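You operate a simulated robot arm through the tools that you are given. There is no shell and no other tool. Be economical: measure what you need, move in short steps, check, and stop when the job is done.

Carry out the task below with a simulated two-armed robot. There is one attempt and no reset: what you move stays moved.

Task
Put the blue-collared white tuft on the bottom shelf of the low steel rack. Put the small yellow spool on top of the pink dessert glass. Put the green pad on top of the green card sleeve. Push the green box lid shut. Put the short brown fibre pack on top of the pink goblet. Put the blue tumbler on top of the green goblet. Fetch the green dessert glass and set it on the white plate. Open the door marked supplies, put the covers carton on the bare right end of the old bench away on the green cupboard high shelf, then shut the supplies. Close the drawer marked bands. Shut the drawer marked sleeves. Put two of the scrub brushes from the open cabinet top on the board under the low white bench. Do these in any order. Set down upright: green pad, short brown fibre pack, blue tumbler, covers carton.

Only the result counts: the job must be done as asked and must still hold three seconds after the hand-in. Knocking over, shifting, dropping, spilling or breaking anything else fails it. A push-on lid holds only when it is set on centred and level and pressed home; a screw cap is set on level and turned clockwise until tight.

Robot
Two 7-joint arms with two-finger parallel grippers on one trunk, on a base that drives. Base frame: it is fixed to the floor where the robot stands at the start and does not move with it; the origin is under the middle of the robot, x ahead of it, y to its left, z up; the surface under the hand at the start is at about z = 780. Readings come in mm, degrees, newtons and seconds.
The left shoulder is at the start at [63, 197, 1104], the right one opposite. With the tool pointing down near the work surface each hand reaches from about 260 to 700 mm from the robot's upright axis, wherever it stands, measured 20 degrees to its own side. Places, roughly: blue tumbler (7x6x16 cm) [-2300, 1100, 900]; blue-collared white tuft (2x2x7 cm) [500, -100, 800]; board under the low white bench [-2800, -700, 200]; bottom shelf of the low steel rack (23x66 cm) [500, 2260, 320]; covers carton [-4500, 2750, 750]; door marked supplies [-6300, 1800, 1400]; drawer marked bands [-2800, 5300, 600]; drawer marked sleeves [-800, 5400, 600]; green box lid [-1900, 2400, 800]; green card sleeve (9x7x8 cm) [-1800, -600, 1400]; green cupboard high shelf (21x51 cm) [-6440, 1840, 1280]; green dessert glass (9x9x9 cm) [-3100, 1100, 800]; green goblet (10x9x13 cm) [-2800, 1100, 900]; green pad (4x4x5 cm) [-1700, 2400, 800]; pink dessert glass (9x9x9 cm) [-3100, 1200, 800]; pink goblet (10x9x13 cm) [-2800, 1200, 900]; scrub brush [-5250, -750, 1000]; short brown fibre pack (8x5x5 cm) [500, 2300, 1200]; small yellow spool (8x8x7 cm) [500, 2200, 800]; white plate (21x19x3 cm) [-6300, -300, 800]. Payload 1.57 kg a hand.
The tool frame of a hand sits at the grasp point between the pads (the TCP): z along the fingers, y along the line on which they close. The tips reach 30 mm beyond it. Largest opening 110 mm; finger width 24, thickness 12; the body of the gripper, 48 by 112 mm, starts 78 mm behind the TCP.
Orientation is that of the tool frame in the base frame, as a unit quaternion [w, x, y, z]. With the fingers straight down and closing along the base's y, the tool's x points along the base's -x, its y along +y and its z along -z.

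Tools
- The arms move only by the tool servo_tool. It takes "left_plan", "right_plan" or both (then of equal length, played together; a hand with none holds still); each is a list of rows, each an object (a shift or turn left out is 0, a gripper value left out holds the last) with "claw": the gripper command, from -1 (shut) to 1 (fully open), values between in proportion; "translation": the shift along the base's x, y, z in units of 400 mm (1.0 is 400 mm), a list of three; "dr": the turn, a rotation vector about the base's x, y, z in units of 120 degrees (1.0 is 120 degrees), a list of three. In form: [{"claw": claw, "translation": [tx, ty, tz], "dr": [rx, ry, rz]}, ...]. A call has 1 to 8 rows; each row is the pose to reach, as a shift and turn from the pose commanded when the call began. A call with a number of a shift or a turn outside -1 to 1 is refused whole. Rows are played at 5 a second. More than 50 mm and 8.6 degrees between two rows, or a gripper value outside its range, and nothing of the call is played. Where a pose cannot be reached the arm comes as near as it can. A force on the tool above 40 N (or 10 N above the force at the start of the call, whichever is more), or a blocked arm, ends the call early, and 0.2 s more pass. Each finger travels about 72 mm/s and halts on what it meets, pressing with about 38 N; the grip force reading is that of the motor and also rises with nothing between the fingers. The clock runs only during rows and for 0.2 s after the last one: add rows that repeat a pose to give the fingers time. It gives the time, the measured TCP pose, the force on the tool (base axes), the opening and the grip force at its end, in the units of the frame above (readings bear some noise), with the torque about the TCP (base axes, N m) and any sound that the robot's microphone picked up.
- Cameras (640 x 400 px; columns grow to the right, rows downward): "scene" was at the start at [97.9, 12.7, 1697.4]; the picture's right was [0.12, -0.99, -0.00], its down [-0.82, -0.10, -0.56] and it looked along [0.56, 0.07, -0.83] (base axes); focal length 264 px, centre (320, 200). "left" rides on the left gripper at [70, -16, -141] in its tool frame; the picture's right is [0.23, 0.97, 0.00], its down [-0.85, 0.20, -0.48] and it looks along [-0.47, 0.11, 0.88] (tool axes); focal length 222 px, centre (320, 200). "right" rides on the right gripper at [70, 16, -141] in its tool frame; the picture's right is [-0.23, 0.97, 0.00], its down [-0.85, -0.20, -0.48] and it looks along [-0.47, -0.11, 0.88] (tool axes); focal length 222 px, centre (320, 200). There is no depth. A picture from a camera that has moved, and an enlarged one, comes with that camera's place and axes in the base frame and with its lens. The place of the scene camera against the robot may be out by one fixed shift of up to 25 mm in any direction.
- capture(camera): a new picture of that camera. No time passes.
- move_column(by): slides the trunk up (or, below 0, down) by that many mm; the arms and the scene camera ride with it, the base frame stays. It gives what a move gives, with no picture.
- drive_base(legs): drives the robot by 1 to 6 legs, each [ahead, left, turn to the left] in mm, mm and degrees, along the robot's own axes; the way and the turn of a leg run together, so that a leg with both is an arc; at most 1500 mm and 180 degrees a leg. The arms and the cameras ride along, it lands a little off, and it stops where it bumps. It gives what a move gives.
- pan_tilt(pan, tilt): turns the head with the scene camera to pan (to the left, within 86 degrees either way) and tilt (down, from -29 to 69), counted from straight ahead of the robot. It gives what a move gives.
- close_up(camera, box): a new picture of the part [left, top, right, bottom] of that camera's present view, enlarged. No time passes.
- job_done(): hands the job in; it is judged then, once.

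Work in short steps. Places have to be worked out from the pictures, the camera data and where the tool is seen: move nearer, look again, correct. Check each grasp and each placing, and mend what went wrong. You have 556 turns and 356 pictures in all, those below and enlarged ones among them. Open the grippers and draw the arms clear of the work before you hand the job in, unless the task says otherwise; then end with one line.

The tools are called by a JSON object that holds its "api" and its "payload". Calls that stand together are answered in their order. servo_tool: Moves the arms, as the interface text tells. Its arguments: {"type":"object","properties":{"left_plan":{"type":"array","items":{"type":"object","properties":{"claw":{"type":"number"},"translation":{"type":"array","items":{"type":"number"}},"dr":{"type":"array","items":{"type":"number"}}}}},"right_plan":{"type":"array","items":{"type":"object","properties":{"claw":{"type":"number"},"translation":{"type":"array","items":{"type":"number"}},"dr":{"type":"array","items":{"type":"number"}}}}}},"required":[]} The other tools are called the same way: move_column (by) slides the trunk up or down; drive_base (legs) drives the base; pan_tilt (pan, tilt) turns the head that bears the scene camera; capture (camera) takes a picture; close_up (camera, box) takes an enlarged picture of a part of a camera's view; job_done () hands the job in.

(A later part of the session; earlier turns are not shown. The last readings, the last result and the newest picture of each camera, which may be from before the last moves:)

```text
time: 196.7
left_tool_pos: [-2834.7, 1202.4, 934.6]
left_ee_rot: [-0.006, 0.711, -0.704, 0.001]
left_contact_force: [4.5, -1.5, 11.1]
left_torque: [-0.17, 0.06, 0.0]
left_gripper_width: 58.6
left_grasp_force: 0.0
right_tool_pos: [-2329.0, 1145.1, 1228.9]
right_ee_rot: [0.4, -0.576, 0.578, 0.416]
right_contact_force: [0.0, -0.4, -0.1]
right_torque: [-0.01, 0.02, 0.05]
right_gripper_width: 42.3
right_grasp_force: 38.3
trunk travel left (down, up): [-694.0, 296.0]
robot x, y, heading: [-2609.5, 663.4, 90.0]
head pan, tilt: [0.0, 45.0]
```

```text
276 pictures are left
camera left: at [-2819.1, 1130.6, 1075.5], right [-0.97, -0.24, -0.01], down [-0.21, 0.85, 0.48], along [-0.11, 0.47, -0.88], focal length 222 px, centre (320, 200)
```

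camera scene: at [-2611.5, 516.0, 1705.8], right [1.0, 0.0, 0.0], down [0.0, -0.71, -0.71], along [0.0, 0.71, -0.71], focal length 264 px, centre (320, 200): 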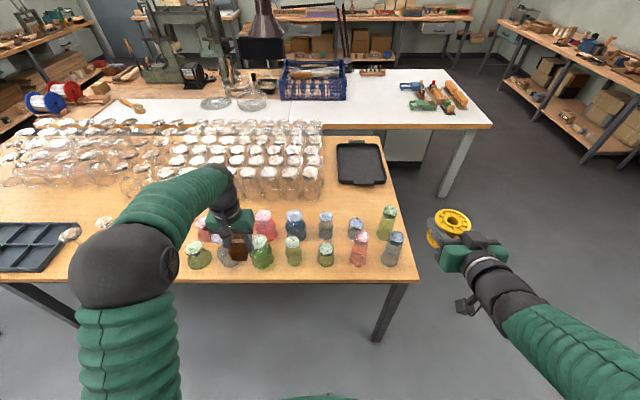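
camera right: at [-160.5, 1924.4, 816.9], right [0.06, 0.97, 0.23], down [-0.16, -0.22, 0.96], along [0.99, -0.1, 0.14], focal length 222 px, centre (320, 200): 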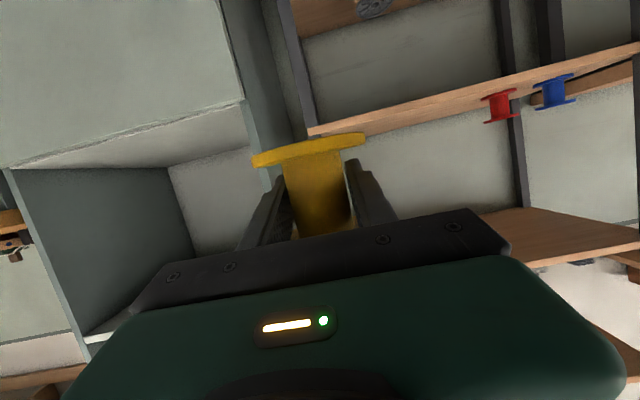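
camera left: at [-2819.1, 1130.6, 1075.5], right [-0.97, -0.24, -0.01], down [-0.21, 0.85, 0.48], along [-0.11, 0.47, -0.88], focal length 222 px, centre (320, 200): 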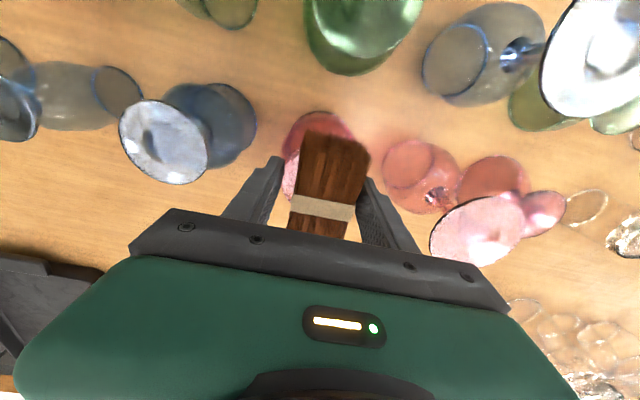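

I open further and check that the hand is force-free.

{"api": "servo_tool", "payload": {"left_plan": [{"claw": 0.3, "translation": [0, 0, 0]}, {"claw": 0.35, "translation": [0, 0, 0.0]}, {"claw": 0.35, "translation": [0, 0, 0.0]}]}}

{"api": "capture", "payload": {"camera": "left"}}

```text
time: 197.5
left_tool_pos: [-2835.0, 1203.1, 934.9]
left_ee_rot: [-0.005, 0.71, -0.704, 0.001]
left_contact_force: [0.7, -0.1, 9.0]
left_torque: [-0.07, 0.32, 0.0]
left_gripper_width: 72.9
left_grasp_force: 0.0
right_tool_pos: [-2328.8, 1145.3, 1228.3]
right_ee_rot: [0.401, -0.576, 0.58, 0.415]
right_contact_force: [0.4, 0.5, -0.2]
right_torque: [0.03, 0.01, 0.01]
right_gripper_width: 42.1
right_grasp_force: 38.3
trunk travel left (down, up): [-694.0, 296.0]
robot x, y, heading: [-2607.0, 657.0, 90.1]
head pan, tilt: [0.0, 45.0]
```

```text
275 pictures are left
camera left: at [-2819.4, 1131.3, 1075.5], right [-0.97, -0.24, -0.01], down [-0.21, 0.85, 0.48], along [-0.11, 0.47, -0.88], focal length 222 px, centre (320, 200)
```

left: 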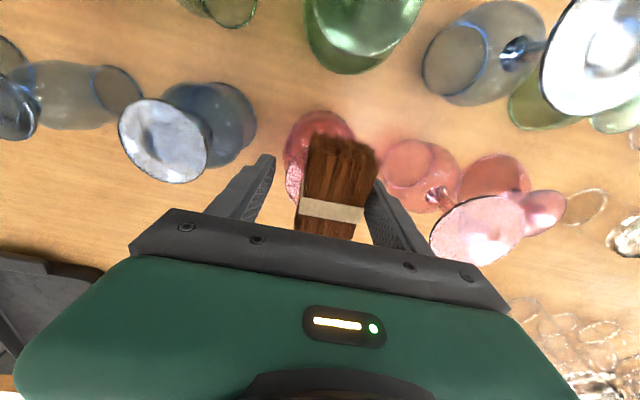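

The pack follows the right finger, so it is not sitting well. I zoom in before doing anything.

{"api": "close_up", "payload": {"camera": "left", "box": [250, 90, 410, 250]}}

{"api": "close_up", "payload": {"camera": "scene", "box": [210, 220, 290, 290]}}

```text
2.50 times, centred on (330, 170) of left
camera zoom: at [-2819.4, 1131.3, 1075.5], right [-0.97, -0.24, -0.01], down [-0.21, 0.85, 0.48], along [-0.11, 0.47, -0.88], focal length 555 px, centre (295, 275)
```

zoom: 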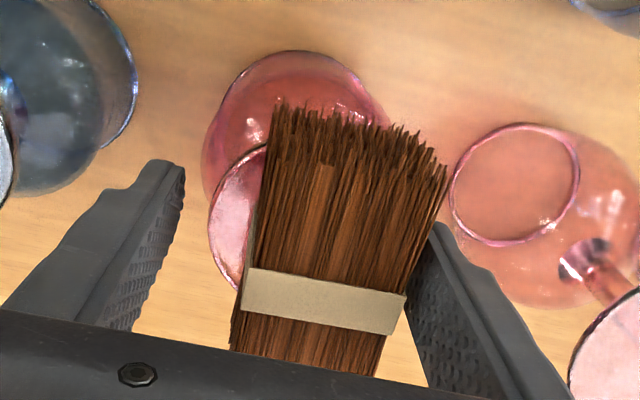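

```text
5.71 times, centred on (250, 255) of scene
camera zoom: at [-2613.9, 776.3, 1706.0], right [1.0, 0.0, 0.0], down [0.0, -0.71, -0.71], along [0.0, 0.71, -0.71], focal length 1509 px, centre (720, -114)
```

zoom: 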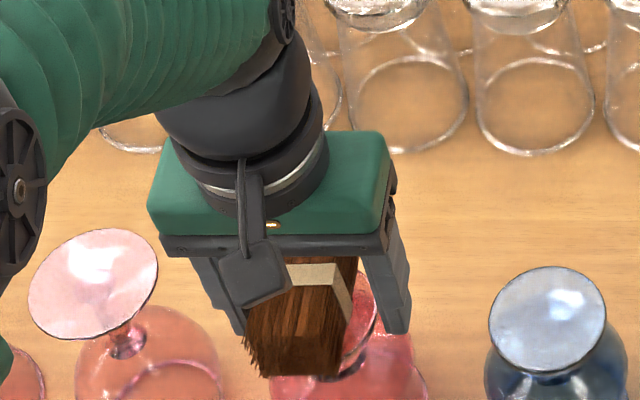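

Pack and disc centres agree within ~4 mm. I relieve the remaining vertical force by raising 3 mm, then open a bit more.

{"api": "servo_tool", "payload": {"left_plan": [{"translation": [0, 0, 0.005]}, {"translation": [0, 0, 0.01]}, {"claw": 0.45, "translation": [0.0, 0, 0.01]}, {"claw": 0.45, "translation": [0.0, 0, 0.01]}]}}

{"api": "close_up", "payload": {"camera": "left", "box": [250, 90, 410, 250]}}

```text
time: 198.5
left_tool_pos: [-2833.9, 1204.9, 938.0]
left_ee_rot: [-0.005, 0.71, -0.704, 0.001]
left_contact_force: [-0.1, 0.4, 0.5]
left_torque: [-0.02, 0.02, 0.0]
left_gripper_width: 80.0
left_grasp_force: 0.0
right_tool_pos: [-2330.3, 1145.2, 1228.3]
right_ee_rot: [0.401, -0.576, 0.579, 0.416]
right_contact_force: [0.5, -0.1, -0.5]
right_torque: [0.01, 0.03, -0.04]
right_gripper_width: 41.9
right_grasp_force: 38.3
trunk travel left (down, up): [-694.0, 296.0]
robot x, y, heading: [-2607.5, 657.5, 90.5]
head pan, tilt: [0.0, 45.0]
```

```text
2.50 times, centred on (330, 170) of left
camera zoom: at [-2819.8, 1132.1, 1078.7], right [-0.97, -0.24, -0.01], down [-0.21, 0.85, 0.48], along [-0.1, 0.47, -0.88], focal length 555 px, centre (295, 275)
```

zoom: 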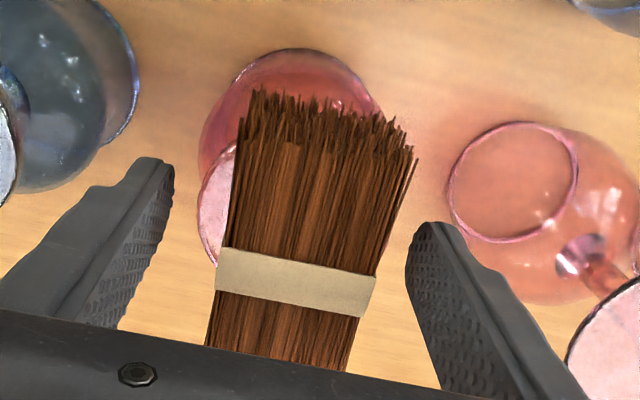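

The pack settled level and centred on the disc, force-free. I raise the hand straight up.

{"api": "servo_tool", "payload": {"left_plan": [{"translation": [0, 0, 0.05]}, {"translation": [0, 0, 0.12]}, {"translation": [0, 0, 0.22]}, {"translation": [0, 0, 0.32]}, {"translation": [0, 0, 0.35]}]}}

{"api": "drive_base", "payload": {"legs": [[-120, 0, 0]]}}

{"api": "servo_tool", "payload": {"left_plan": [{"translation": [0, 0, 0]}, {"translation": [0, 0, 0]}]}}

{"api": "close_up", "payload": {"camera": "scene", "box": [140, 180, 380, 310]}}

{"api": "capture", "payload": {"camera": "left"}}

```text
time: 199.7
left_tool_pos: [-2835.8, 1204.7, 1078.0]
left_ee_rot: [-0.005, 0.71, -0.704, 0.002]
left_contact_force: [0.0, 0.2, -0.3]
left_torque: [0.0, -0.03, -0.01]
left_gripper_width: 79.9
left_grasp_force: 0.0
right_tool_pos: [-2329.0, 1145.2, 1229.4]
right_ee_rot: [0.401, -0.576, 0.579, 0.415]
right_contact_force: [0.9, -0.3, -0.2]
right_torque: [0.0, -0.01, 0.0]
right_gripper_width: 42.0
right_grasp_force: 37.5
trunk travel left (down, up): [-694.0, 296.0]
robot x, y, heading: [-2610.4, 661.3, 90.5]
head pan, tilt: [0.0, 45.0]
```

```text
time: 200.9
left_tool_pos: [-2833.8, 1085.2, 1075.9]
left_ee_rot: [-0.004, 0.71, -0.704, 0.001]
left_contact_force: [0.0, 0.7, 0.7]
left_torque: [0.02, -0.02, -0.02]
left_gripper_width: 79.8
left_grasp_force: 0.1
right_tool_pos: [-2329.8, 1028.0, 1228.5]
right_ee_rot: [0.4, -0.576, 0.58, 0.414]
right_contact_force: [-0.4, 0.7, -1.3]
right_torque: [0.01, 0.0, 0.02]
right_gripper_width: 41.7
right_grasp_force: 38.1
trunk travel left (down, up): [-694.0, 296.0]
robot x, y, heading: [-2610.2, 542.0, 90.3]
head pan, tilt: [0.0, 45.0]
```

```text
time: 201.5
left_tool_pos: [-2834.7, 1083.4, 1077.6]
left_ee_rot: [-0.005, 0.71, -0.704, 0.001]
left_contact_force: [0.7, 0.2, 0.0]
left_torque: [0.01, -0.01, 0.02]
left_gripper_width: 79.8
left_grasp_force: 0.1
right_tool_pos: [-2329.3, 1025.6, 1228.5]
right_ee_rot: [0.401, -0.576, 0.58, 0.414]
right_contact_force: [-0.5, -0.9, -0.2]
right_torque: [-0.01, 0.0, -0.02]
right_gripper_width: 41.9
right_grasp_force: 38.2
trunk travel left (down, up): [-694.0, 296.0]
robot x, y, heading: [-2606.3, 540.3, 90.4]
head pan, tilt: [0.0, 45.0]
```

```text
2.67 times, centred on (260, 245) of scene
camera zoom: at [-2614.9, 660.7, 1705.6], right [1.0, 0.0, 0.0], down [0.0, -0.71, -0.7], along [0.0, 0.7, -0.71], focal length 704 px, centre (480, 80)
```

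zoom: 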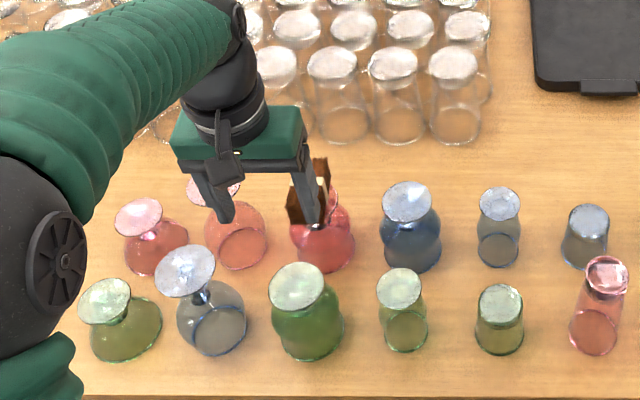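

```text
270 pictures are left
camera left: at [-2819.1, 1012.4, 1218.8], right [-0.97, -0.23, -0.01], down [-0.21, 0.85, 0.48], along [-0.1, 0.47, -0.88], focal length 222 px, centre (320, 200)
```

left: 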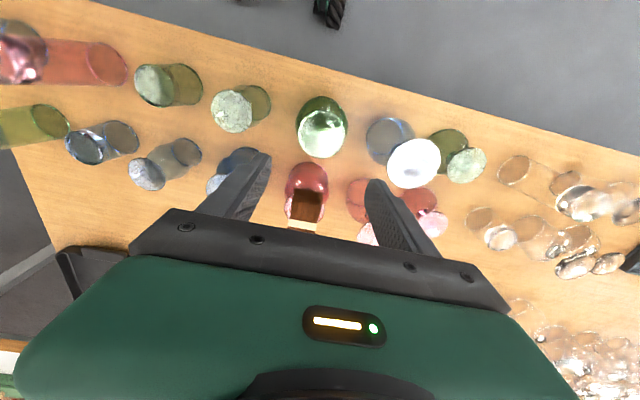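

The pack sits on the pink goblet. Next, the green dessert glass at ≈[-3081, 1078]: I strafe left 247 mm over it.

{"api": "drive_base", "payload": {"legs": [[0, 247, 0]]}}

{"api": "servo_tool", "payload": {"left_plan": [{"claw": 0.7, "translation": [0, 0, -0.05]}, {"translation": [0, 0, -0.1]}, {"translation": [0, 0, -0.15]}]}}

{"api": "capture", "payload": {"camera": "left"}}

```text
time: 203.3
left_tool_pos: [-3069.9, 1082.8, 1080.9]
left_ee_rot: [-0.003, 0.71, -0.704, -0.002]
left_contact_force: [0.2, 0.8, -0.9]
left_torque: [0.01, 0.07, -0.01]
left_gripper_width: 79.7
left_grasp_force: 0.0
right_tool_pos: [-2565.4, 1023.5, 1227.8]
right_ee_rot: [0.399, -0.574, 0.581, 0.417]
right_contact_force: [0.9, -0.7, -1.9]
right_torque: [0.01, 0.02, 0.03]
right_gripper_width: 42.1
right_grasp_force: 38.0
trunk travel left (down, up): [-694.0, 296.0]
robot x, y, heading: [-2854.5, 535.1, 90.4]
head pan, tilt: [0.0, 45.0]
```

```text
time: 204.1
left_tool_pos: [-3072.2, 1080.2, 1019.2]
left_ee_rot: [-0.005, 0.71, -0.705, 0.0]
left_contact_force: [-0.1, -0.6, -0.5]
left_torque: [0.02, -0.01, -0.04]
left_gripper_width: 93.5
left_grasp_force: 0.0
right_tool_pos: [-2568.6, 1023.6, 1228.3]
right_ee_rot: [0.4, -0.574, 0.58, 0.416]
right_contact_force: [-0.5, 0.2, -0.6]
right_torque: [-0.01, 0.0, 0.05]
right_gripper_width: 42.0
right_grasp_force: 37.9
trunk travel left (down, up): [-694.0, 296.0]
robot x, y, heading: [-2850.7, 536.9, 90.2]
head pan, tilt: [0.0, 45.0]
```

```text
269 pictures are left
camera left: at [-3057.4, 1008.3, 1160.4], right [-0.97, -0.23, -0.01], down [-0.21, 0.85, 0.48], along [-0.11, 0.47, -0.88], focal length 222 px, centre (320, 200)
```

left: 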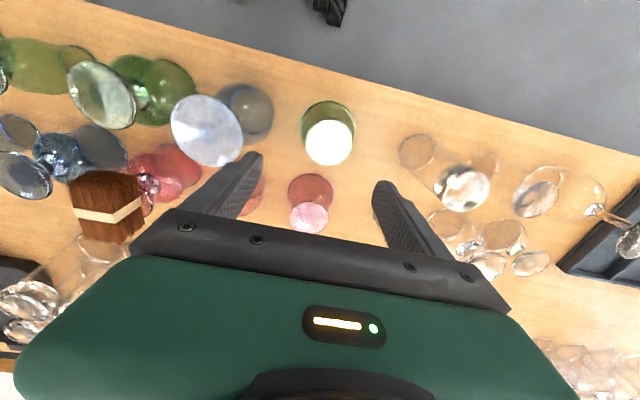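

Green dessert disc centre ≈[-3085, 1080]; pink dessert ≈[-3085, 1203]. I shift 13 mm and descend to TCP z≈850.

{"api": "servo_tool", "payload": {"left_plan": [{"translation": [-0.033, 0, -0.05]}, {"translation": [-0.033, 0, -0.16]}, {"translation": [-0.033, 0, -0.26]}, {"translation": [-0.033, 0, -0.34]}, {"translation": [-0.033, 0, -0.4]}, {"translation": [-0.033, 0, -0.42]}, {"translation": [-0.033, 0, -0.42]}]}}

{"api": "capture", "payload": {"camera": "left"}}

```text
time: 205.7
left_tool_pos: [-3090.2, 1080.5, 850.6]
left_ee_rot: [-0.007, 0.71, -0.705, 0.0]
left_contact_force: [-0.2, 0.0, -0.6]
left_torque: [0.01, 0.02, -0.01]
left_gripper_width: 93.5
left_grasp_force: 0.0
right_tool_pos: [-2572.2, 1022.2, 1229.7]
right_ee_rot: [0.401, -0.575, 0.579, 0.415]
right_contact_force: [-0.4, 0.2, -1.1]
right_torque: [-0.03, 0.04, 0.0]
right_gripper_width: 42.1
right_grasp_force: 38.8
trunk travel left (down, up): [-694.0, 296.0]
robot x, y, heading: [-2851.9, 543.2, 90.3]
head pan, tilt: [0.0, 45.0]
```

```text
268 pictures are left
camera left: at [-3075.4, 1007.9, 991.4], right [-0.97, -0.23, -0.01], down [-0.21, 0.85, 0.48], along [-0.1, 0.47, -0.88], focal length 222 px, centre (320, 200)
```

left: 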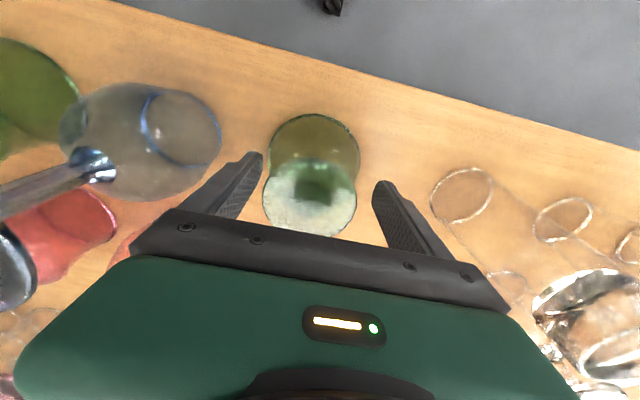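

I shift +6 mm in x and close gently on the glass.

{"api": "servo_tool", "payload": {"left_plan": [{"translation": [0.017, -0.008, 0]}, {"claw": 0.4, "translation": [0.017, -0.008, 0]}, {"claw": 0.2, "translation": [0.017, -0.008, 0]}, {"claw": 0.05, "translation": [0.017, -0.008, 0]}, {"claw": -0.1, "translation": [0.017, -0.008, 0]}, {"claw": -0.4, "translation": [0.017, -0.008, 0]}, {"claw": -0.6, "translation": [0.017, -0.008, 0]}]}}

{"api": "capture", "payload": {"camera": "left"}}

```text
time: 207.3
left_tool_pos: [-3084.0, 1077.4, 850.7]
left_ee_rot: [-0.006, 0.71, -0.704, 0.0]
left_contact_force: [-0.2, 1.4, 1.4]
left_torque: [-0.01, 0.03, 0.03]
left_gripper_width: 62.8
left_grasp_force: 37.8
right_tool_pos: [-2572.4, 1021.7, 1229.0]
right_ee_rot: [0.402, -0.575, 0.58, 0.415]
right_contact_force: [-0.9, -0.6, -1.6]
right_torque: [0.0, 0.04, -0.01]
right_gripper_width: 42.1
right_grasp_force: 38.3
trunk travel left (down, up): [-694.0, 296.0]
robot x, y, heading: [-2851.8, 539.7, 90.0]
head pan, tilt: [0.0, 45.0]
```

```text
267 pictures are left
camera left: at [-3068.7, 1005.0, 991.9], right [-0.97, -0.23, -0.01], down [-0.21, 0.85, 0.48], along [-0.1, 0.47, -0.88], focal length 222 px, centre (320, 200)
```

left: 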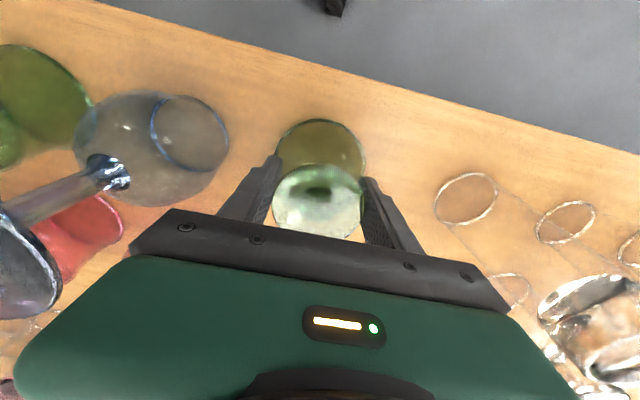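

Disc gripped at 63 mm. I lift.

{"api": "servo_tool", "payload": {"left_plan": [{"translation": [0, 0, 0.03]}, {"translation": [0, 0, 0.09]}, {"translation": [0, 0, 0.2]}, {"translation": [0, 0, 0.32]}, {"translation": [0, 0, 0.44]}, {"translation": [0, 0, 0.56]}, {"translation": [0, 0, 0.65]}]}}

{"api": "capture", "payload": {"camera": "left"}}

{"api": "capture", "payload": {"camera": "scene"}}

```text
time: 208.9
left_tool_pos: [-3083.7, 1077.1, 1112.5]
left_ee_rot: [-0.007, 0.709, -0.705, 0.0]
left_contact_force: [-0.2, -0.3, -1.8]
left_torque: [-0.02, -0.01, 0.0]
left_gripper_width: 63.1
left_grasp_force: 38.1
right_tool_pos: [-2572.3, 1021.5, 1229.3]
right_ee_rot: [0.401, -0.575, 0.58, 0.415]
right_contact_force: [0.7, -0.5, -1.3]
right_torque: [0.02, -0.02, -0.01]
right_gripper_width: 42.1
right_grasp_force: 37.9
trunk travel left (down, up): [-694.0, 296.0]
robot x, y, heading: [-2853.3, 539.6, 90.1]
head pan, tilt: [0.0, 45.0]
```

```text
266 pictures are left
camera left: at [-3068.5, 1005.0, 1252.6], right [-0.97, -0.23, -0.01], down [-0.21, 0.85, 0.48], along [-0.1, 0.47, -0.88], focal length 222 px, centre (320, 200)
```

left: 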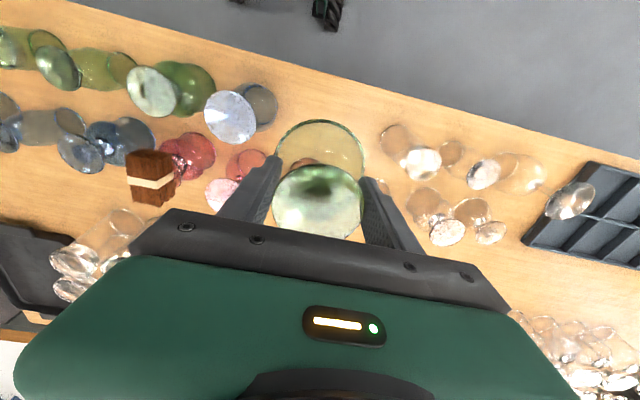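

```text
265 pictures are left
camera scene: at [-2858.8, 656.4, 1705.9], right [1.0, 0.0, 0.0], down [0.0, -0.71, -0.71], along [0.0, 0.71, -0.71], focal length 264 px, centre (320, 200)
```

scene: 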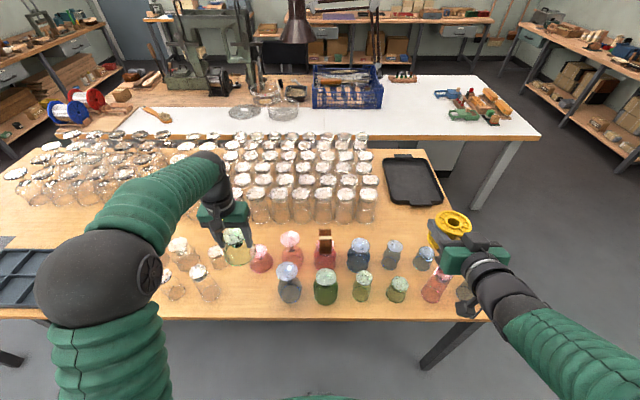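

Glass held. Now the spool: I back off and lower the right hand by arm toward placing height.

{"api": "drive_base", "payload": {"legs": [[-200, 0, 0]]}}

{"api": "servo_tool", "payload": {"right_plan": [{"translation": [0, 0.03, -0.08]}, {"translation": [0, 0.06, -0.16]}, {"translation": [0, 0.09, -0.24]}, {"translation": [0, 0.12, -0.32]}, {"translation": [0, 0.15, -0.4]}, {"translation": [0, 0.18, -0.48]}, {"translation": [0, 0.2, -0.56]}, {"translation": [0, 0.2, -0.62]}]}}

{"api": "capture", "payload": {"camera": "scene"}}

{"api": "capture", "payload": {"camera": "right"}}

```text
time: 210.5
left_tool_pos: [-3082.9, 878.6, 1108.2]
left_ee_rot: [-0.005, 0.71, -0.704, 0.002]
left_contact_force: [-0.2, 0.9, -2.0]
left_torque: [0.02, -0.02, 0.03]
left_gripper_width: 62.7
left_grasp_force: 38.1
right_tool_pos: [-2572.5, 823.0, 1227.8]
right_ee_rot: [0.4, -0.576, 0.58, 0.414]
right_contact_force: [0.7, 0.1, -0.7]
right_torque: [0.01, -0.01, 0.02]
right_gripper_width: 42.0
right_grasp_force: 37.8
trunk travel left (down, up): [-694.0, 296.0]
robot x, y, heading: [-2851.2, 336.3, 90.1]
head pan, tilt: [0.0, 45.0]
```

```text
time: 212.3
left_tool_pos: [-3082.6, 875.0, 1111.5]
left_ee_rot: [-0.006, 0.71, -0.704, 0.0]
left_contact_force: [-0.4, -0.3, -2.8]
left_torque: [-0.02, 0.0, 0.02]
left_gripper_width: 62.8
left_grasp_force: 38.0
right_tool_pos: [-2571.5, 899.5, 981.6]
right_ee_rot: [0.401, -0.575, 0.578, 0.417]
right_contact_force: [-0.1, 0.2, -1.1]
right_torque: [0.01, 0.0, 0.0]
right_gripper_width: 42.3
right_grasp_force: 38.3
right hand out of reach, approached as far as the arm can: row 1, 2
trunk travel left (down, up): [-694.0, 296.0]
robot x, y, heading: [-2852.4, 333.9, 90.2]
head pan, tilt: [0.0, 45.0]
```

```text
264 pictures are left
camera scene: at [-2857.3, 458.3, 1705.6], right [1.0, 0.0, 0.0], down [0.0, -0.71, -0.7], along [0.0, 0.7, -0.71], focal length 264 px, centre (320, 200)
```

scene: 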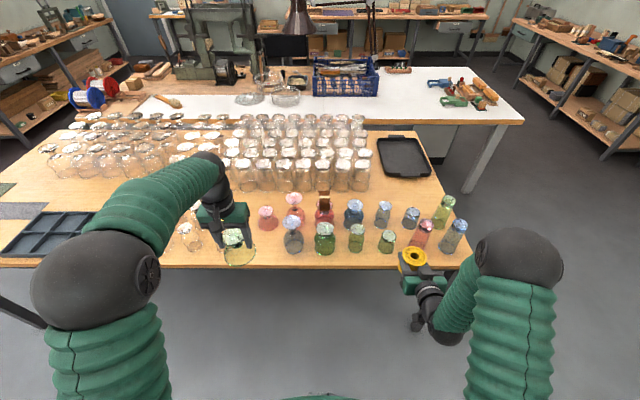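

```text
263 pictures are left
camera right: at [-2586.3, 741.2, 961.8], right [-0.97, 0.07, 0.23], down [0.22, -0.17, 0.96], along [0.1, 0.98, 0.15], focal length 222 px, centre (320, 200)
```

right: 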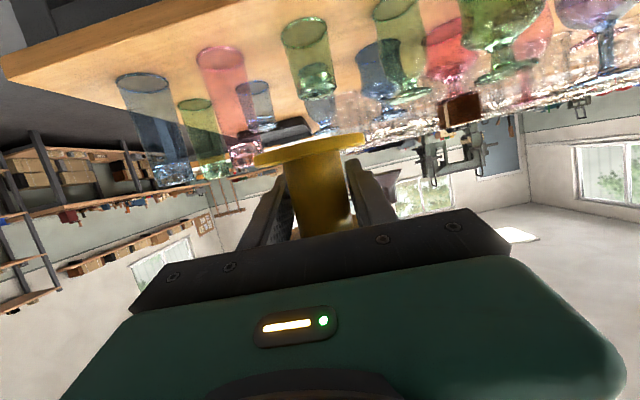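

Good. I strafe left 513 mm so the right hand lines up with the pink dessert glass, then advance 200 mm.

{"api": "drive_base", "payload": {"legs": [[0, 513, 0], [180, 0, 0]]}}

{"api": "servo_tool", "payload": {"right_plan": [{"translation": [0, 0, 0]}, {"translation": [0, 0, 0]}]}}

{"api": "capture", "payload": {"camera": "right"}}

{"api": "capture", "payload": {"camera": "scene"}}

```text
time: 216.5
left_tool_pos: [-3607.2, 1050.2, 1112.9]
left_ee_rot: [-0.007, 0.71, -0.704, 0.0]
left_contact_force: [-0.5, 0.3, -1.9]
left_torque: [-0.03, -0.01, -0.02]
left_gripper_width: 62.8
left_grasp_force: 37.3
right_tool_pos: [-3096.4, 1074.1, 983.7]
right_ee_rot: [0.402, -0.576, 0.578, 0.416]
right_contact_force: [0.3, 0.0, -1.4]
right_torque: [0.02, -0.01, -0.04]
right_gripper_width: 42.1
right_grasp_force: 37.8
trunk travel left (down, up): [-694.0, 296.0]
robot x, y, heading: [-3372.7, 510.3, 90.1]
head pan, tilt: [0.0, 45.0]
```

```text
time: 217.1
left_tool_pos: [-3605.2, 1050.9, 1112.8]
left_ee_rot: [-0.007, 0.709, -0.705, -0.001]
left_contact_force: [0.1, -0.4, -2.9]
left_torque: [0.0, 0.01, 0.02]
left_gripper_width: 62.8
left_grasp_force: 38.3
right_tool_pos: [-3093.8, 1074.1, 982.2]
right_ee_rot: [0.4, -0.576, 0.578, 0.418]
right_contact_force: [0.5, -0.3, -1.2]
right_torque: [0.04, 0.03, -0.03]
right_gripper_width: 41.9
right_grasp_force: 37.8
trunk travel left (down, up): [-694.0, 296.0]
robot x, y, heading: [-3374.1, 517.7, 90.6]
head pan, tilt: [0.0, 45.0]
```

```text
262 pictures are left
camera right: at [-3108.0, 916.0, 963.4], right [-0.97, 0.07, 0.23], down [0.22, -0.17, 0.96], along [0.1, 0.98, 0.15], focal length 222 px, centre (320, 200)
```

right: 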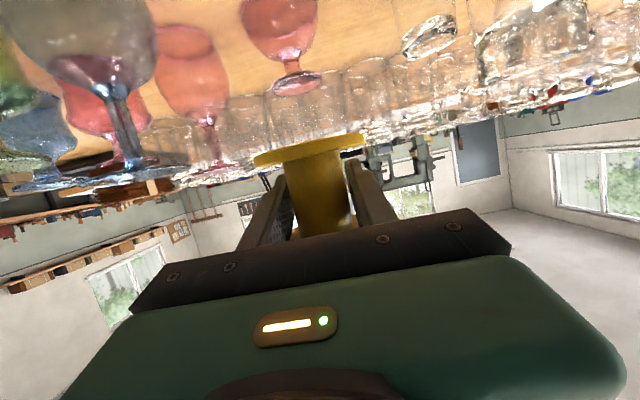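

```text
261 pictures are left
camera scene: at [-3378.6, 632.7, 1705.9], right [1.0, 0.0, 0.0], down [0.0, -0.71, -0.71], along [0.0, 0.71, -0.71], focal length 264 px, centre (320, 200)
```

scene: 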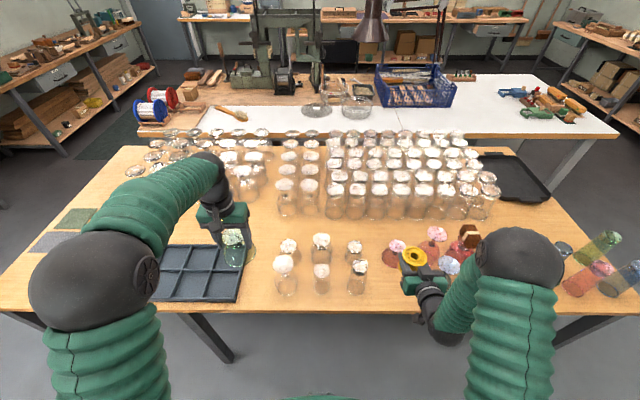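

Disc of the pink dessert glass confirmed at ≈[-3085, 1206]. I drive forward 125 mm.

{"api": "drive_base", "payload": {"legs": [[125, -8, 0]]}}

{"api": "servo_tool", "payload": {"right_plan": [{"translation": [0, 0, 0]}, {"translation": [0, 0, 0]}]}}

{"api": "capture", "payload": {"camera": "right"}}

{"api": "close_up", "payload": {"camera": "scene", "box": [340, 200, 500, 300]}}

```text
time: 218.3
left_tool_pos: [-3601.0, 1173.7, 1112.8]
left_ee_rot: [-0.008, 0.71, -0.704, 0.0]
left_contact_force: [0.0, 0.4, -2.4]
left_torque: [-0.03, 0.0, 0.0]
left_gripper_width: 62.7
left_grasp_force: 38.2
right_tool_pos: [-3089.8, 1198.1, 983.0]
right_ee_rot: [0.401, -0.576, 0.577, 0.417]
right_contact_force: [0.1, -0.1, -1.3]
right_torque: [0.03, 0.0, -0.02]
right_gripper_width: 42.0
right_grasp_force: 38.0
trunk travel left (down, up): [-694.0, 296.0]
robot x, y, heading: [-3369.2, 638.7, 90.0]
head pan, tilt: [0.0, 45.0]
```

```text
time: 218.9
left_tool_pos: [-3598.5, 1174.3, 1113.4]
left_ee_rot: [-0.008, 0.71, -0.704, -0.002]
left_contact_force: [-1.1, 0.0, -1.9]
left_torque: [-0.01, 0.03, -0.01]
left_gripper_width: 62.8
left_grasp_force: 38.5
right_tool_pos: [-3088.1, 1198.7, 982.7]
right_ee_rot: [0.402, -0.575, 0.578, 0.417]
right_contact_force: [-0.1, -0.3, -0.8]
right_torque: [0.02, -0.04, -0.01]
right_gripper_width: 42.2
right_grasp_force: 38.7
trunk travel left (down, up): [-694.0, 296.0]
robot x, y, heading: [-3368.9, 636.5, 90.5]
head pan, tilt: [0.0, 45.0]
```

```text
260 pictures are left
camera right: at [-3102.3, 1039.7, 963.8], right [-0.97, 0.07, 0.23], down [0.22, -0.17, 0.96], along [0.1, 0.98, 0.15], focal length 222 px, centre (320, 200)
```

right: 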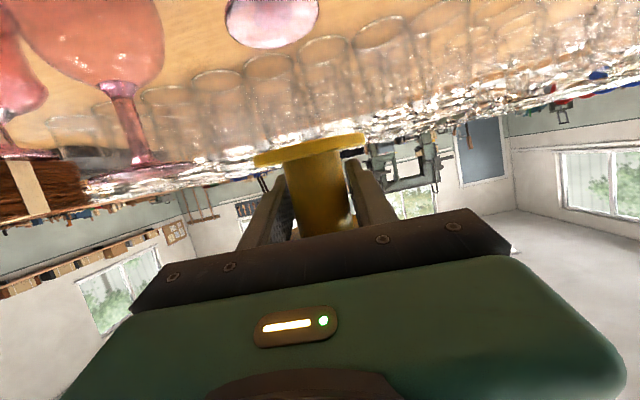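

```text
4.00 times, centred on (420, 250) of scene
camera zoom: at [-3373.3, 757.0, 1705.9], right [1.0, 0.01, 0.0], down [0.0, -0.71, -0.71], along [0.0, 0.71, -0.71], focal length 1056 px, centre (-80, 0)
```

zoom: 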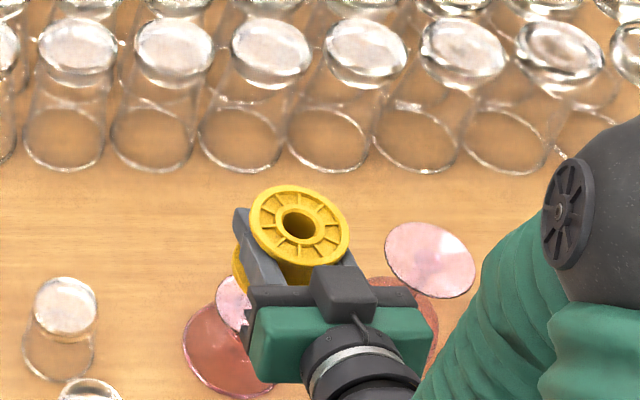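

Disc at [-3084, 1206] again. I lower the right hand to z≈908.

{"api": "servo_tool", "payload": {"right_plan": [{"translation": [0.008, 0.005, -0.05]}, {"translation": [0.008, 0.005, -0.1]}, {"translation": [0.008, 0.005, -0.15]}, {"translation": [0.008, 0.005, -0.187]}, {"translation": [0.008, 0.005, -0.187]}]}}

{"api": "capture", "payload": {"camera": "right"}}

```text
time: 220.1
left_tool_pos: [-3599.3, 1174.0, 1113.4]
left_ee_rot: [-0.008, 0.71, -0.704, -0.001]
left_contact_force: [0.0, -0.6, -2.7]
left_torque: [-0.02, -0.01, 0.0]
left_gripper_width: 62.8
left_grasp_force: 38.0
right_tool_pos: [-3083.8, 1200.8, 908.7]
right_ee_rot: [0.402, -0.575, 0.578, 0.416]
right_contact_force: [-0.1, -0.6, -0.8]
right_torque: [0.04, -0.01, 0.0]
right_gripper_width: 41.9
right_grasp_force: 38.0
trunk travel left (down, up): [-694.0, 296.0]
robot x, y, heading: [-3364.4, 636.1, 90.3]
head pan, tilt: [0.0, 45.0]
```

```text
258 pictures are left
camera right: at [-3098.8, 1042.2, 888.8], right [-0.97, 0.07, 0.23], down [0.22, -0.17, 0.96], along [0.1, 0.98, 0.15], focal length 222 px, centre (320, 200)
```

right: 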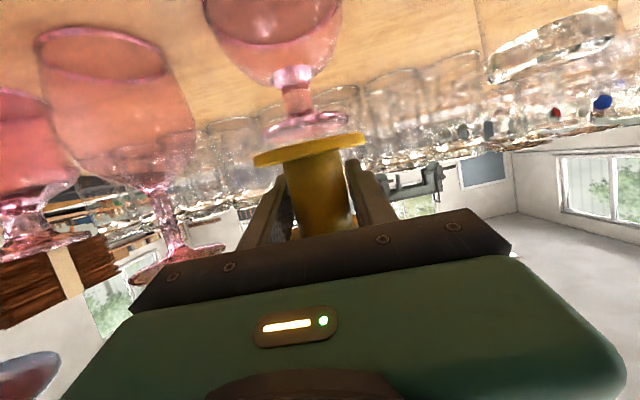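

Aligned directly above the disc. I lower in small steps to contact.

{"api": "servo_tool", "payload": {"right_plan": [{"translation": [0, 0, -0.015]}, {"translation": [0, 0, -0.025]}, {"translation": [0, 0, -0.033]}, {"translation": [0, 0, -0.04]}, {"translation": [0, 0, -0.046]}]}}

{"api": "capture", "payload": {"camera": "right"}}

```text
time: 221.3
left_tool_pos: [-3600.8, 1170.6, 1114.8]
left_ee_rot: [-0.009, 0.71, -0.704, -0.001]
left_contact_force: [0.1, 0.0, -2.1]
left_torque: [-0.02, -0.06, 0.0]
left_gripper_width: 62.8
left_grasp_force: 38.0
right_tool_pos: [-3084.4, 1199.7, 894.6]
right_ee_rot: [0.405, -0.574, 0.575, 0.419]
right_contact_force: [5.2, 1.0, 31.5]
right_torque: [-0.08, -0.79, -0.09]
right_gripper_width: 42.7
right_grasp_force: 38.0
trunk travel left (down, up): [-694.0, 296.0]
robot x, y, heading: [-3368.3, 635.5, 90.4]
head pan, tilt: [0.0, 45.0]
```

```text
257 pictures are left
camera right: at [-3099.5, 1041.7, 874.0], right [-0.97, 0.06, 0.23], down [0.22, -0.18, 0.96], along [0.1, 0.98, 0.16], focal length 222 px, centre (320, 200)
```

right: 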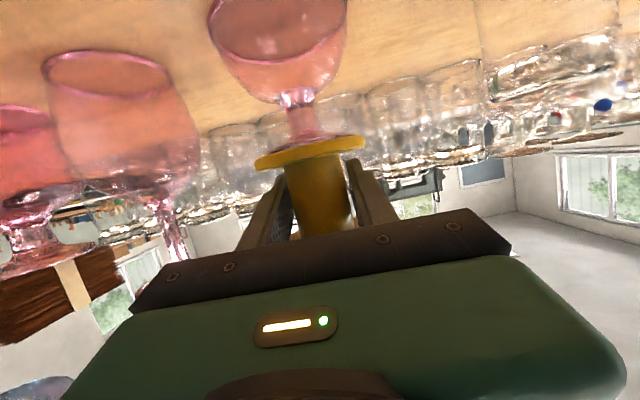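

Contact. I relieve most of the force and open slowly.

{"api": "servo_tool", "payload": {"right_plan": [{"translation": [0.005, 0, 0.008]}, {"translation": [0.005, 0, 0.012]}, {"claw": -0.15, "translation": [0.005, 0, 0.012]}, {"claw": -0.05, "translation": [0.005, 0, 0.012]}, {"claw": -0.05, "translation": [0.005, 0, 0.012]}]}}

{"api": "capture", "payload": {"camera": "right"}}

```text
time: 222.5
left_tool_pos: [-3599.0, 1172.8, 1112.6]
left_ee_rot: [-0.008, 0.71, -0.704, -0.002]
left_contact_force: [0.1, -0.1, -2.2]
left_torque: [-0.02, 0.02, -0.03]
left_gripper_width: 62.8
left_grasp_force: 38.5
right_tool_pos: [-3082.9, 1199.1, 894.3]
right_ee_rot: [0.401, -0.576, 0.579, 0.416]
right_contact_force: [-0.7, 1.0, 0.0]
right_torque: [0.01, 0.0, 0.0]
right_gripper_width: 52.2
right_grasp_force: 0.0
trunk travel left (down, up): [-694.0, 296.0]
robot x, y, heading: [-3366.0, 638.4, 90.3]
head pan, tilt: [0.0, 45.0]
```

```text
256 pictures are left
camera right: at [-3097.4, 1041.8, 874.7], right [-0.97, 0.07, 0.23], down [0.22, -0.17, 0.96], along [0.1, 0.98, 0.15], focal length 222 px, centre (320, 200)
```

right: 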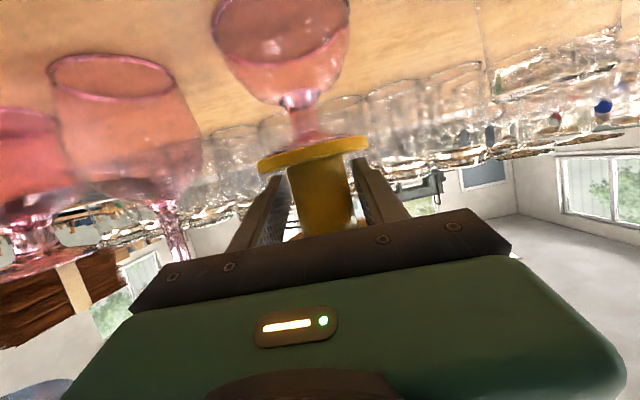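

Released and stable. I widen slightly and retract horizontally (fingers pass between the flanges).

{"api": "servo_tool", "payload": {"right_plan": [{"claw": 0.15, "translation": [0, 0, 0]}, {"translation": [0, 0, 0]}, {"translation": [0, -0.05, 0]}, {"translation": [0, -0.12, 0]}, {"translation": [0, -0.22, 0.01]}, {"translation": [0, -0.3, 0.05]}, {"translation": [0, -0.3, 0.15]}]}}

{"api": "capture", "payload": {"camera": "right"}}

{"api": "close_up", "payload": {"camera": "scene", "box": [340, 200, 580, 320]}}

```text
time: 224.1
left_tool_pos: [-3599.2, 1173.2, 1113.1]
left_ee_rot: [-0.008, 0.71, -0.704, -0.002]
left_contact_force: [0.3, 0.7, -2.4]
left_torque: [-0.02, -0.05, -0.03]
left_gripper_width: 62.4
left_grasp_force: 38.2
right_tool_pos: [-3081.3, 1082.9, 949.7]
right_ee_rot: [0.401, -0.576, 0.577, 0.417]
right_contact_force: [0.2, 0.2, 0.1]
right_torque: [0.03, 0.02, -0.01]
right_gripper_width: 63.4
right_grasp_force: 0.1
right hand out of reach, approached as far as the arm can: row 7
trunk travel left (down, up): [-694.0, 296.0]
robot x, y, heading: [-3366.0, 630.8, 90.3]
head pan, tilt: [0.0, 45.0]
```

```text
255 pictures are left
camera right: at [-3095.6, 924.6, 930.8], right [-0.97, 0.06, 0.23], down [0.22, -0.17, 0.96], along [0.1, 0.98, 0.15], focal length 222 px, centre (320, 200)
```

right: 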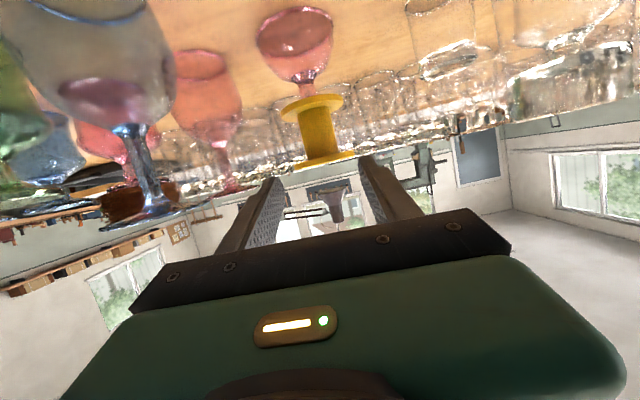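

```text
2.67 times, centred on (460, 260) of scene
camera zoom: at [-3373.8, 756.6, 1705.8], right [1.0, 0.01, 0.0], down [0.0, -0.71, -0.71], along [0.0, 0.71, -0.71], focal length 704 px, centre (-53, 40)
```

zoom: 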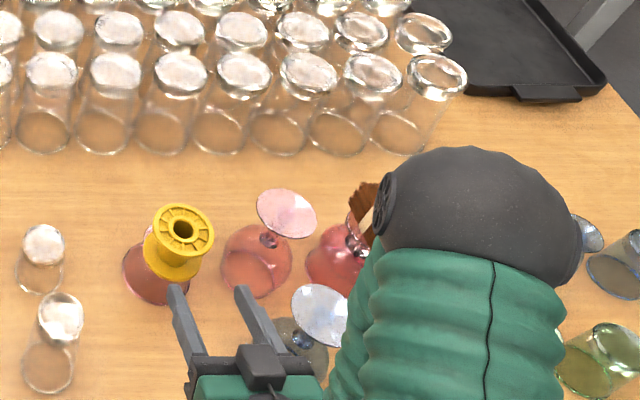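

Spool stands well. Now the blue tumbler with the right hand: I back off and turn the right hand to point down.

{"api": "drive_base", "payload": {"legs": [[-230, 0, 0]]}}

{"api": "servo_tool", "payload": {"right_plan": [{"translation": [-0.01, 0, 0.05], "dr": [-0.071, 0, 0]}, {"translation": [-0.02, 0, 0.1], "dr": [-0.142, 0, 0]}, {"translation": [-0.03, 0, 0.15], "dr": [-0.213, 0, 0]}, {"translation": [-0.04, 0, 0.2], "dr": [-0.284, 0, 0]}, {"translation": [-0.05, 0, 0.25], "dr": [-0.355, 0, 0]}, {"translation": [-0.06, 0, 0.3], "dr": [-0.426, 0, 0]}, {"translation": [-0.07, 0, 0.35], "dr": [-0.497, 0, 0]}, {"translation": [-0.08, 0, 0.4], "dr": [-0.568, 0, 0]}]}}

{"api": "servo_tool", "payload": {"right_plan": [{"claw": 0.6, "translation": [0, 0, 0], "dr": [-0.021, 0, 0]}, {"translation": [0, 0, 0], "dr": [-0.021, 0, 0]}]}}

```text
time: 225.9
left_tool_pos: [-3598.6, 940.9, 1112.3]
left_ee_rot: [-0.007, 0.711, -0.703, -0.001]
left_contact_force: [0.5, 0.5, -1.7]
left_torque: [0.02, 0.01, -0.01]
left_gripper_width: 62.6
left_grasp_force: 37.9
right_tool_pos: [-3080.7, 851.4, 947.9]
right_ee_rot: [0.4, -0.576, 0.578, 0.417]
right_contact_force: [0.2, -0.2, 0.3]
right_torque: [-0.04, 0.0, -0.01]
right_gripper_width: 63.2
right_grasp_force: 0.2
trunk travel left (down, up): [-694.0, 296.0]
robot x, y, heading: [-3364.0, 404.6, 90.5]
head pan, tilt: [0.0, 45.0]
```

```text
time: 227.7
left_tool_pos: [-3601.0, 939.8, 1111.9]
left_ee_rot: [-0.007, 0.711, -0.703, 0.0]
left_contact_force: [0.7, -0.2, -2.7]
left_torque: [0.0, -0.03, -0.02]
left_gripper_width: 62.8
left_grasp_force: 37.8
right_tool_pos: [-3113.6, 851.5, 1111.0]
right_ee_rot: [0.01, -0.702, 0.712, 0.021]
right_contact_force: [-0.8, -0.2, -0.9]
right_torque: [-0.03, -0.03, 0.01]
right_gripper_width: 63.4
right_grasp_force: 0.0
right hand out of reach, approached as far as the arm can: row 1, 2, 3, 5, 6
trunk travel left (down, up): [-694.0, 296.0]
robot x, y, heading: [-3363.8, 409.3, 90.6]
head pan, tilt: [0.0, 45.0]
```

```text
time: 228.3
left_tool_pos: [-3598.8, 938.2, 1112.1]
left_ee_rot: [-0.007, 0.711, -0.703, -0.001]
left_contact_force: [0.2, 0.1, -1.6]
left_torque: [0.01, 0.0, -0.01]
left_gripper_width: 62.7
left_grasp_force: 37.7
right_tool_pos: [-3112.6, 850.6, 1110.8]
right_ee_rot: [-0.006, -0.702, 0.712, 0.007]
right_contact_force: [1.0, -0.1, -0.5]
right_torque: [0.04, -0.05, 0.01]
right_gripper_width: 87.9
right_grasp_force: 0.1
trunk travel left (down, up): [-694.0, 296.0]
robot x, y, heading: [-3362.9, 408.4, 90.4]
head pan, tilt: [0.0, 45.0]
```

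Vertical. I do the raise-then-extend move to get a good elbow branch, then go to the tumbler end.

{"api": "servo_tool", "payload": {"right_plan": [{"translation": [0, -0.05, 0.09]}, {"translation": [0, -0.1, 0.18]}, {"translation": [0, -0.15, 0.27]}, {"translation": [0, -0.2, 0.36]}, {"translation": [0, -0.2, 0.4]}]}}

{"api": "servo_tool", "payload": {"right_plan": [{"translation": [0, 0.08, -0.06]}, {"translation": [0, 0.16, -0.12]}, {"translation": [0, 0.24, -0.18]}, {"translation": [0, 0.32, -0.24]}, {"translation": [0, 0.4, -0.3]}, {"translation": [0, 0.46, -0.36]}, {"translation": [0, 0.46, -0.44]}]}}

{"api": "drive_base", "payload": {"legs": [[0, -750, 0]]}}

{"api": "servo_tool", "payload": {"right_plan": [{"translation": [0, 0, 0]}, {"translation": [0, 0, 0]}]}}

{"api": "capture", "payload": {"camera": "right"}}

{"api": "capture", "payload": {"camera": "scene"}}

```text
time: 229.2
left_tool_pos: [-3598.8, 934.4, 1115.3]
left_ee_rot: [-0.008, 0.711, -0.703, -0.003]
left_contact_force: [-0.3, -0.9, -2.2]
left_torque: [-0.02, 0.03, 0.03]
left_gripper_width: 62.6
left_grasp_force: 38.0
right_tool_pos: [-3099.8, 774.3, 1246.2]
right_ee_rot: [-0.073, -0.695, 0.703, 0.13]
right_contact_force: [0.2, -0.7, 0.5]
right_torque: [0.0, 0.01, 0.0]
right_gripper_width: 88.0
right_grasp_force: 0.1
trunk travel left (down, up): [-694.0, 296.0]
robot x, y, heading: [-3361.3, 404.5, 90.6]
head pan, tilt: [0.0, 45.0]
stopped in row 4 (right hand): the arm was blocked; the commanded pose is now the measured one
```

```text
time: 229.9
left_tool_pos: [-3599.7, 934.0, 1113.4]
left_ee_rot: [-0.008, 0.711, -0.703, -0.002]
left_contact_force: [0.5, -0.8, -2.4]
left_torque: [0.0, 0.0, 0.01]
left_gripper_width: 62.5
left_grasp_force: 37.6
right_tool_pos: [-3097.9, 835.5, 1233.0]
right_ee_rot: [-0.072, -0.687, 0.69, 0.214]
right_contact_force: [0.6, 0.0, -0.6]
right_torque: [-0.04, 0.0, -0.01]
right_gripper_width: 88.0
right_grasp_force: 0.2
trunk travel left (down, up): [-694.0, 296.0]
robot x, y, heading: [-3366.2, 403.0, 90.3]
head pan, tilt: [0.0, 45.0]
stopped in row 3 (right hand): the arm was blocked; the commanded pose is now the measured one
```

```text
time: 233.9
left_tool_pos: [-2852.7, 942.0, 1114.7]
left_ee_rot: [-0.009, 0.711, -0.704, -0.002]
left_contact_force: [-0.6, 0.1, -2.5]
left_torque: [-0.02, -0.05, 0.0]
left_gripper_width: 62.7
left_grasp_force: 38.3
right_tool_pos: [-2353.8, 840.5, 1235.4]
right_ee_rot: [-0.072, -0.689, 0.689, 0.213]
right_contact_force: [-0.5, 0.0, 0.9]
right_torque: [-0.01, 0.0, -0.04]
right_gripper_width: 88.0
right_grasp_force: 0.1
trunk travel left (down, up): [-694.0, 296.0]
robot x, y, heading: [-2621.2, 408.6, 90.3]
head pan, tilt: [0.0, 45.0]
```

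```text
time: 234.5
left_tool_pos: [-2850.4, 939.8, 1115.3]
left_ee_rot: [-0.009, 0.71, -0.704, -0.003]
left_contact_force: [0.2, -0.3, -2.8]
left_torque: [0.01, 0.02, 0.02]
left_gripper_width: 62.6
left_grasp_force: 37.8
right_tool_pos: [-2350.6, 839.3, 1235.5]
right_ee_rot: [-0.073, -0.688, 0.689, 0.216]
right_contact_force: [0.6, -0.2, 0.3]
right_torque: [-0.01, 0.03, -0.01]
right_gripper_width: 87.8
right_grasp_force: 0.0
trunk travel left (down, up): [-694.0, 296.0]
robot x, y, heading: [-2617.6, 409.9, 90.3]
head pan, tilt: [0.0, 45.0]
```

```text
253 pictures are left
camera right: at [-2311.5, 741.5, 1354.1], right [-0.88, 0.18, 0.43], down [0.41, 0.75, 0.52], along [-0.23, 0.63, -0.74], focal length 222 px, centre (320, 200)
```

right: 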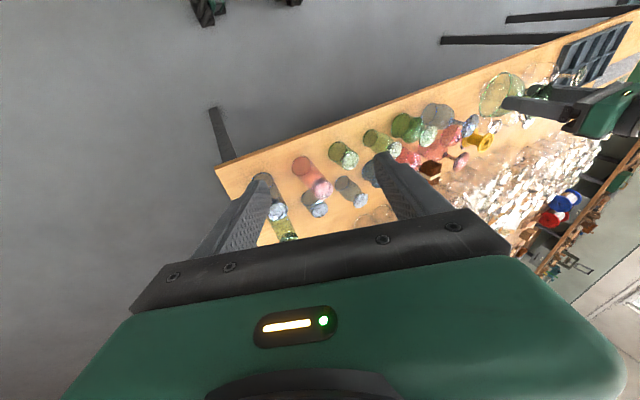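

```text
252 pictures are left
camera scene: at [-2624.3, 529.6, 1705.7], right [1.0, 0.01, 0.0], down [0.0, -0.71, -0.71], along [0.0, 0.71, -0.71], focal length 264 px, centre (320, 200)
```

scene: 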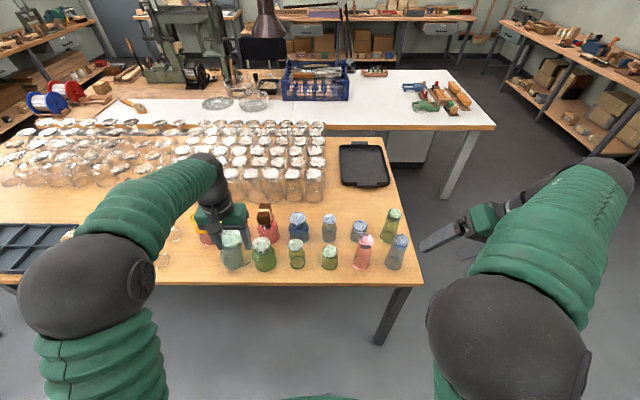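

The right arm got twisted against a limit. I try restoring the vertical orientation while extending outward.

{"api": "servo_tool", "payload": {"right_plan": [{"translation": [0, 0.05, -0.03], "dr": [-0.024, -0.049, 0]}, {"translation": [0, 0.1, -0.06], "dr": [-0.048, -0.098, 0]}, {"translation": [0, 0.15, -0.09], "dr": [-0.072, -0.147, 0]}, {"translation": [0, 0.2, -0.12], "dr": [-0.097, -0.196, 0]}, {"translation": [0, 0.28, -0.16], "dr": [-0.097, -0.196, 0]}, {"translation": [0, 0.35, -0.2], "dr": [-0.097, -0.196, 0]}]}}

{"api": "capture", "payload": {"camera": "scene"}}

```text
time: 235.2
left_tool_pos: [-2849.8, 938.8, 1115.5]
left_ee_rot: [-0.009, 0.71, -0.704, -0.002]
left_contact_force: [-0.7, -0.2, -2.5]
left_torque: [-0.08, 0.0, 0.02]
left_gripper_width: 62.9
left_grasp_force: 38.3
right_tool_pos: [-2340.0, 873.6, 1255.3]
right_ee_rot: [-0.03, -0.692, 0.694, 0.197]
right_contact_force: [-0.6, -0.7, 0.2]
right_torque: [0.0, -0.02, 0.01]
right_gripper_width: 87.6
right_grasp_force: 0.1
trunk travel left (down, up): [-694.0, 296.0]
robot x, y, heading: [-2617.0, 412.1, 90.5]
head pan, tilt: [0.0, 45.0]
stopped in row 3 (right hand): the arm was blocked; the commanded pose is now the measured one
```

```text
251 pictures are left
camera scene: at [-2624.2, 530.2, 1704.8], right [1.0, 0.01, 0.0], down [0.0, -0.71, -0.7], along [0.0, 0.7, -0.71], focal length 264 px, centre (320, 200)
```

scene: 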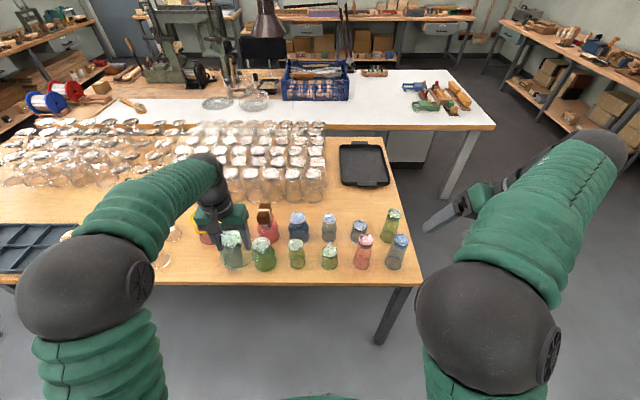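

I reverse the last moves: lower first, then restore the vertical orientation.

{"api": "servo_tool", "payload": {"right_plan": [{"translation": [0, -0.02, -0.1]}, {"translation": [0, -0.04, -0.2]}, {"translation": [0, -0.05, -0.3]}, {"translation": [0, -0.05, -0.36], "dr": [-0.03, -0.04, 0]}, {"translation": [0.0, -0.05, -0.36], "dr": [-0.06, -0.08, 0]}, {"translation": [0.0, -0.05, -0.36], "dr": [-0.09, -0.12, 0]}, {"translation": [0.0, -0.05, -0.36], "dr": [-0.114, -0.154, 0]}]}}

```text
time: 235.9
left_tool_pos: [-2849.6, 937.0, 1117.3]
left_ee_rot: [-0.01, 0.71, -0.704, -0.003]
left_contact_force: [0.0, -0.3, -2.4]
left_torque: [-0.03, 0.0, -0.02]
left_gripper_width: 62.7
left_grasp_force: 37.6
right_tool_pos: [-2338.6, 855.0, 1191.0]
right_ee_rot: [-0.026, -0.677, 0.683, 0.274]
right_contact_force: [0.7, 0.6, 0.4]
right_torque: [0.0, 0.0, -0.02]
right_gripper_width: 88.0
right_grasp_force: 0.1
trunk travel left (down, up): [-694.0, 296.0]
robot x, y, heading: [-2615.5, 408.2, 90.3]
head pan, tilt: [0.0, 45.0]
stopped in row 3 (right hand): the arm was blocked; the commanded pose is now the measured one
```

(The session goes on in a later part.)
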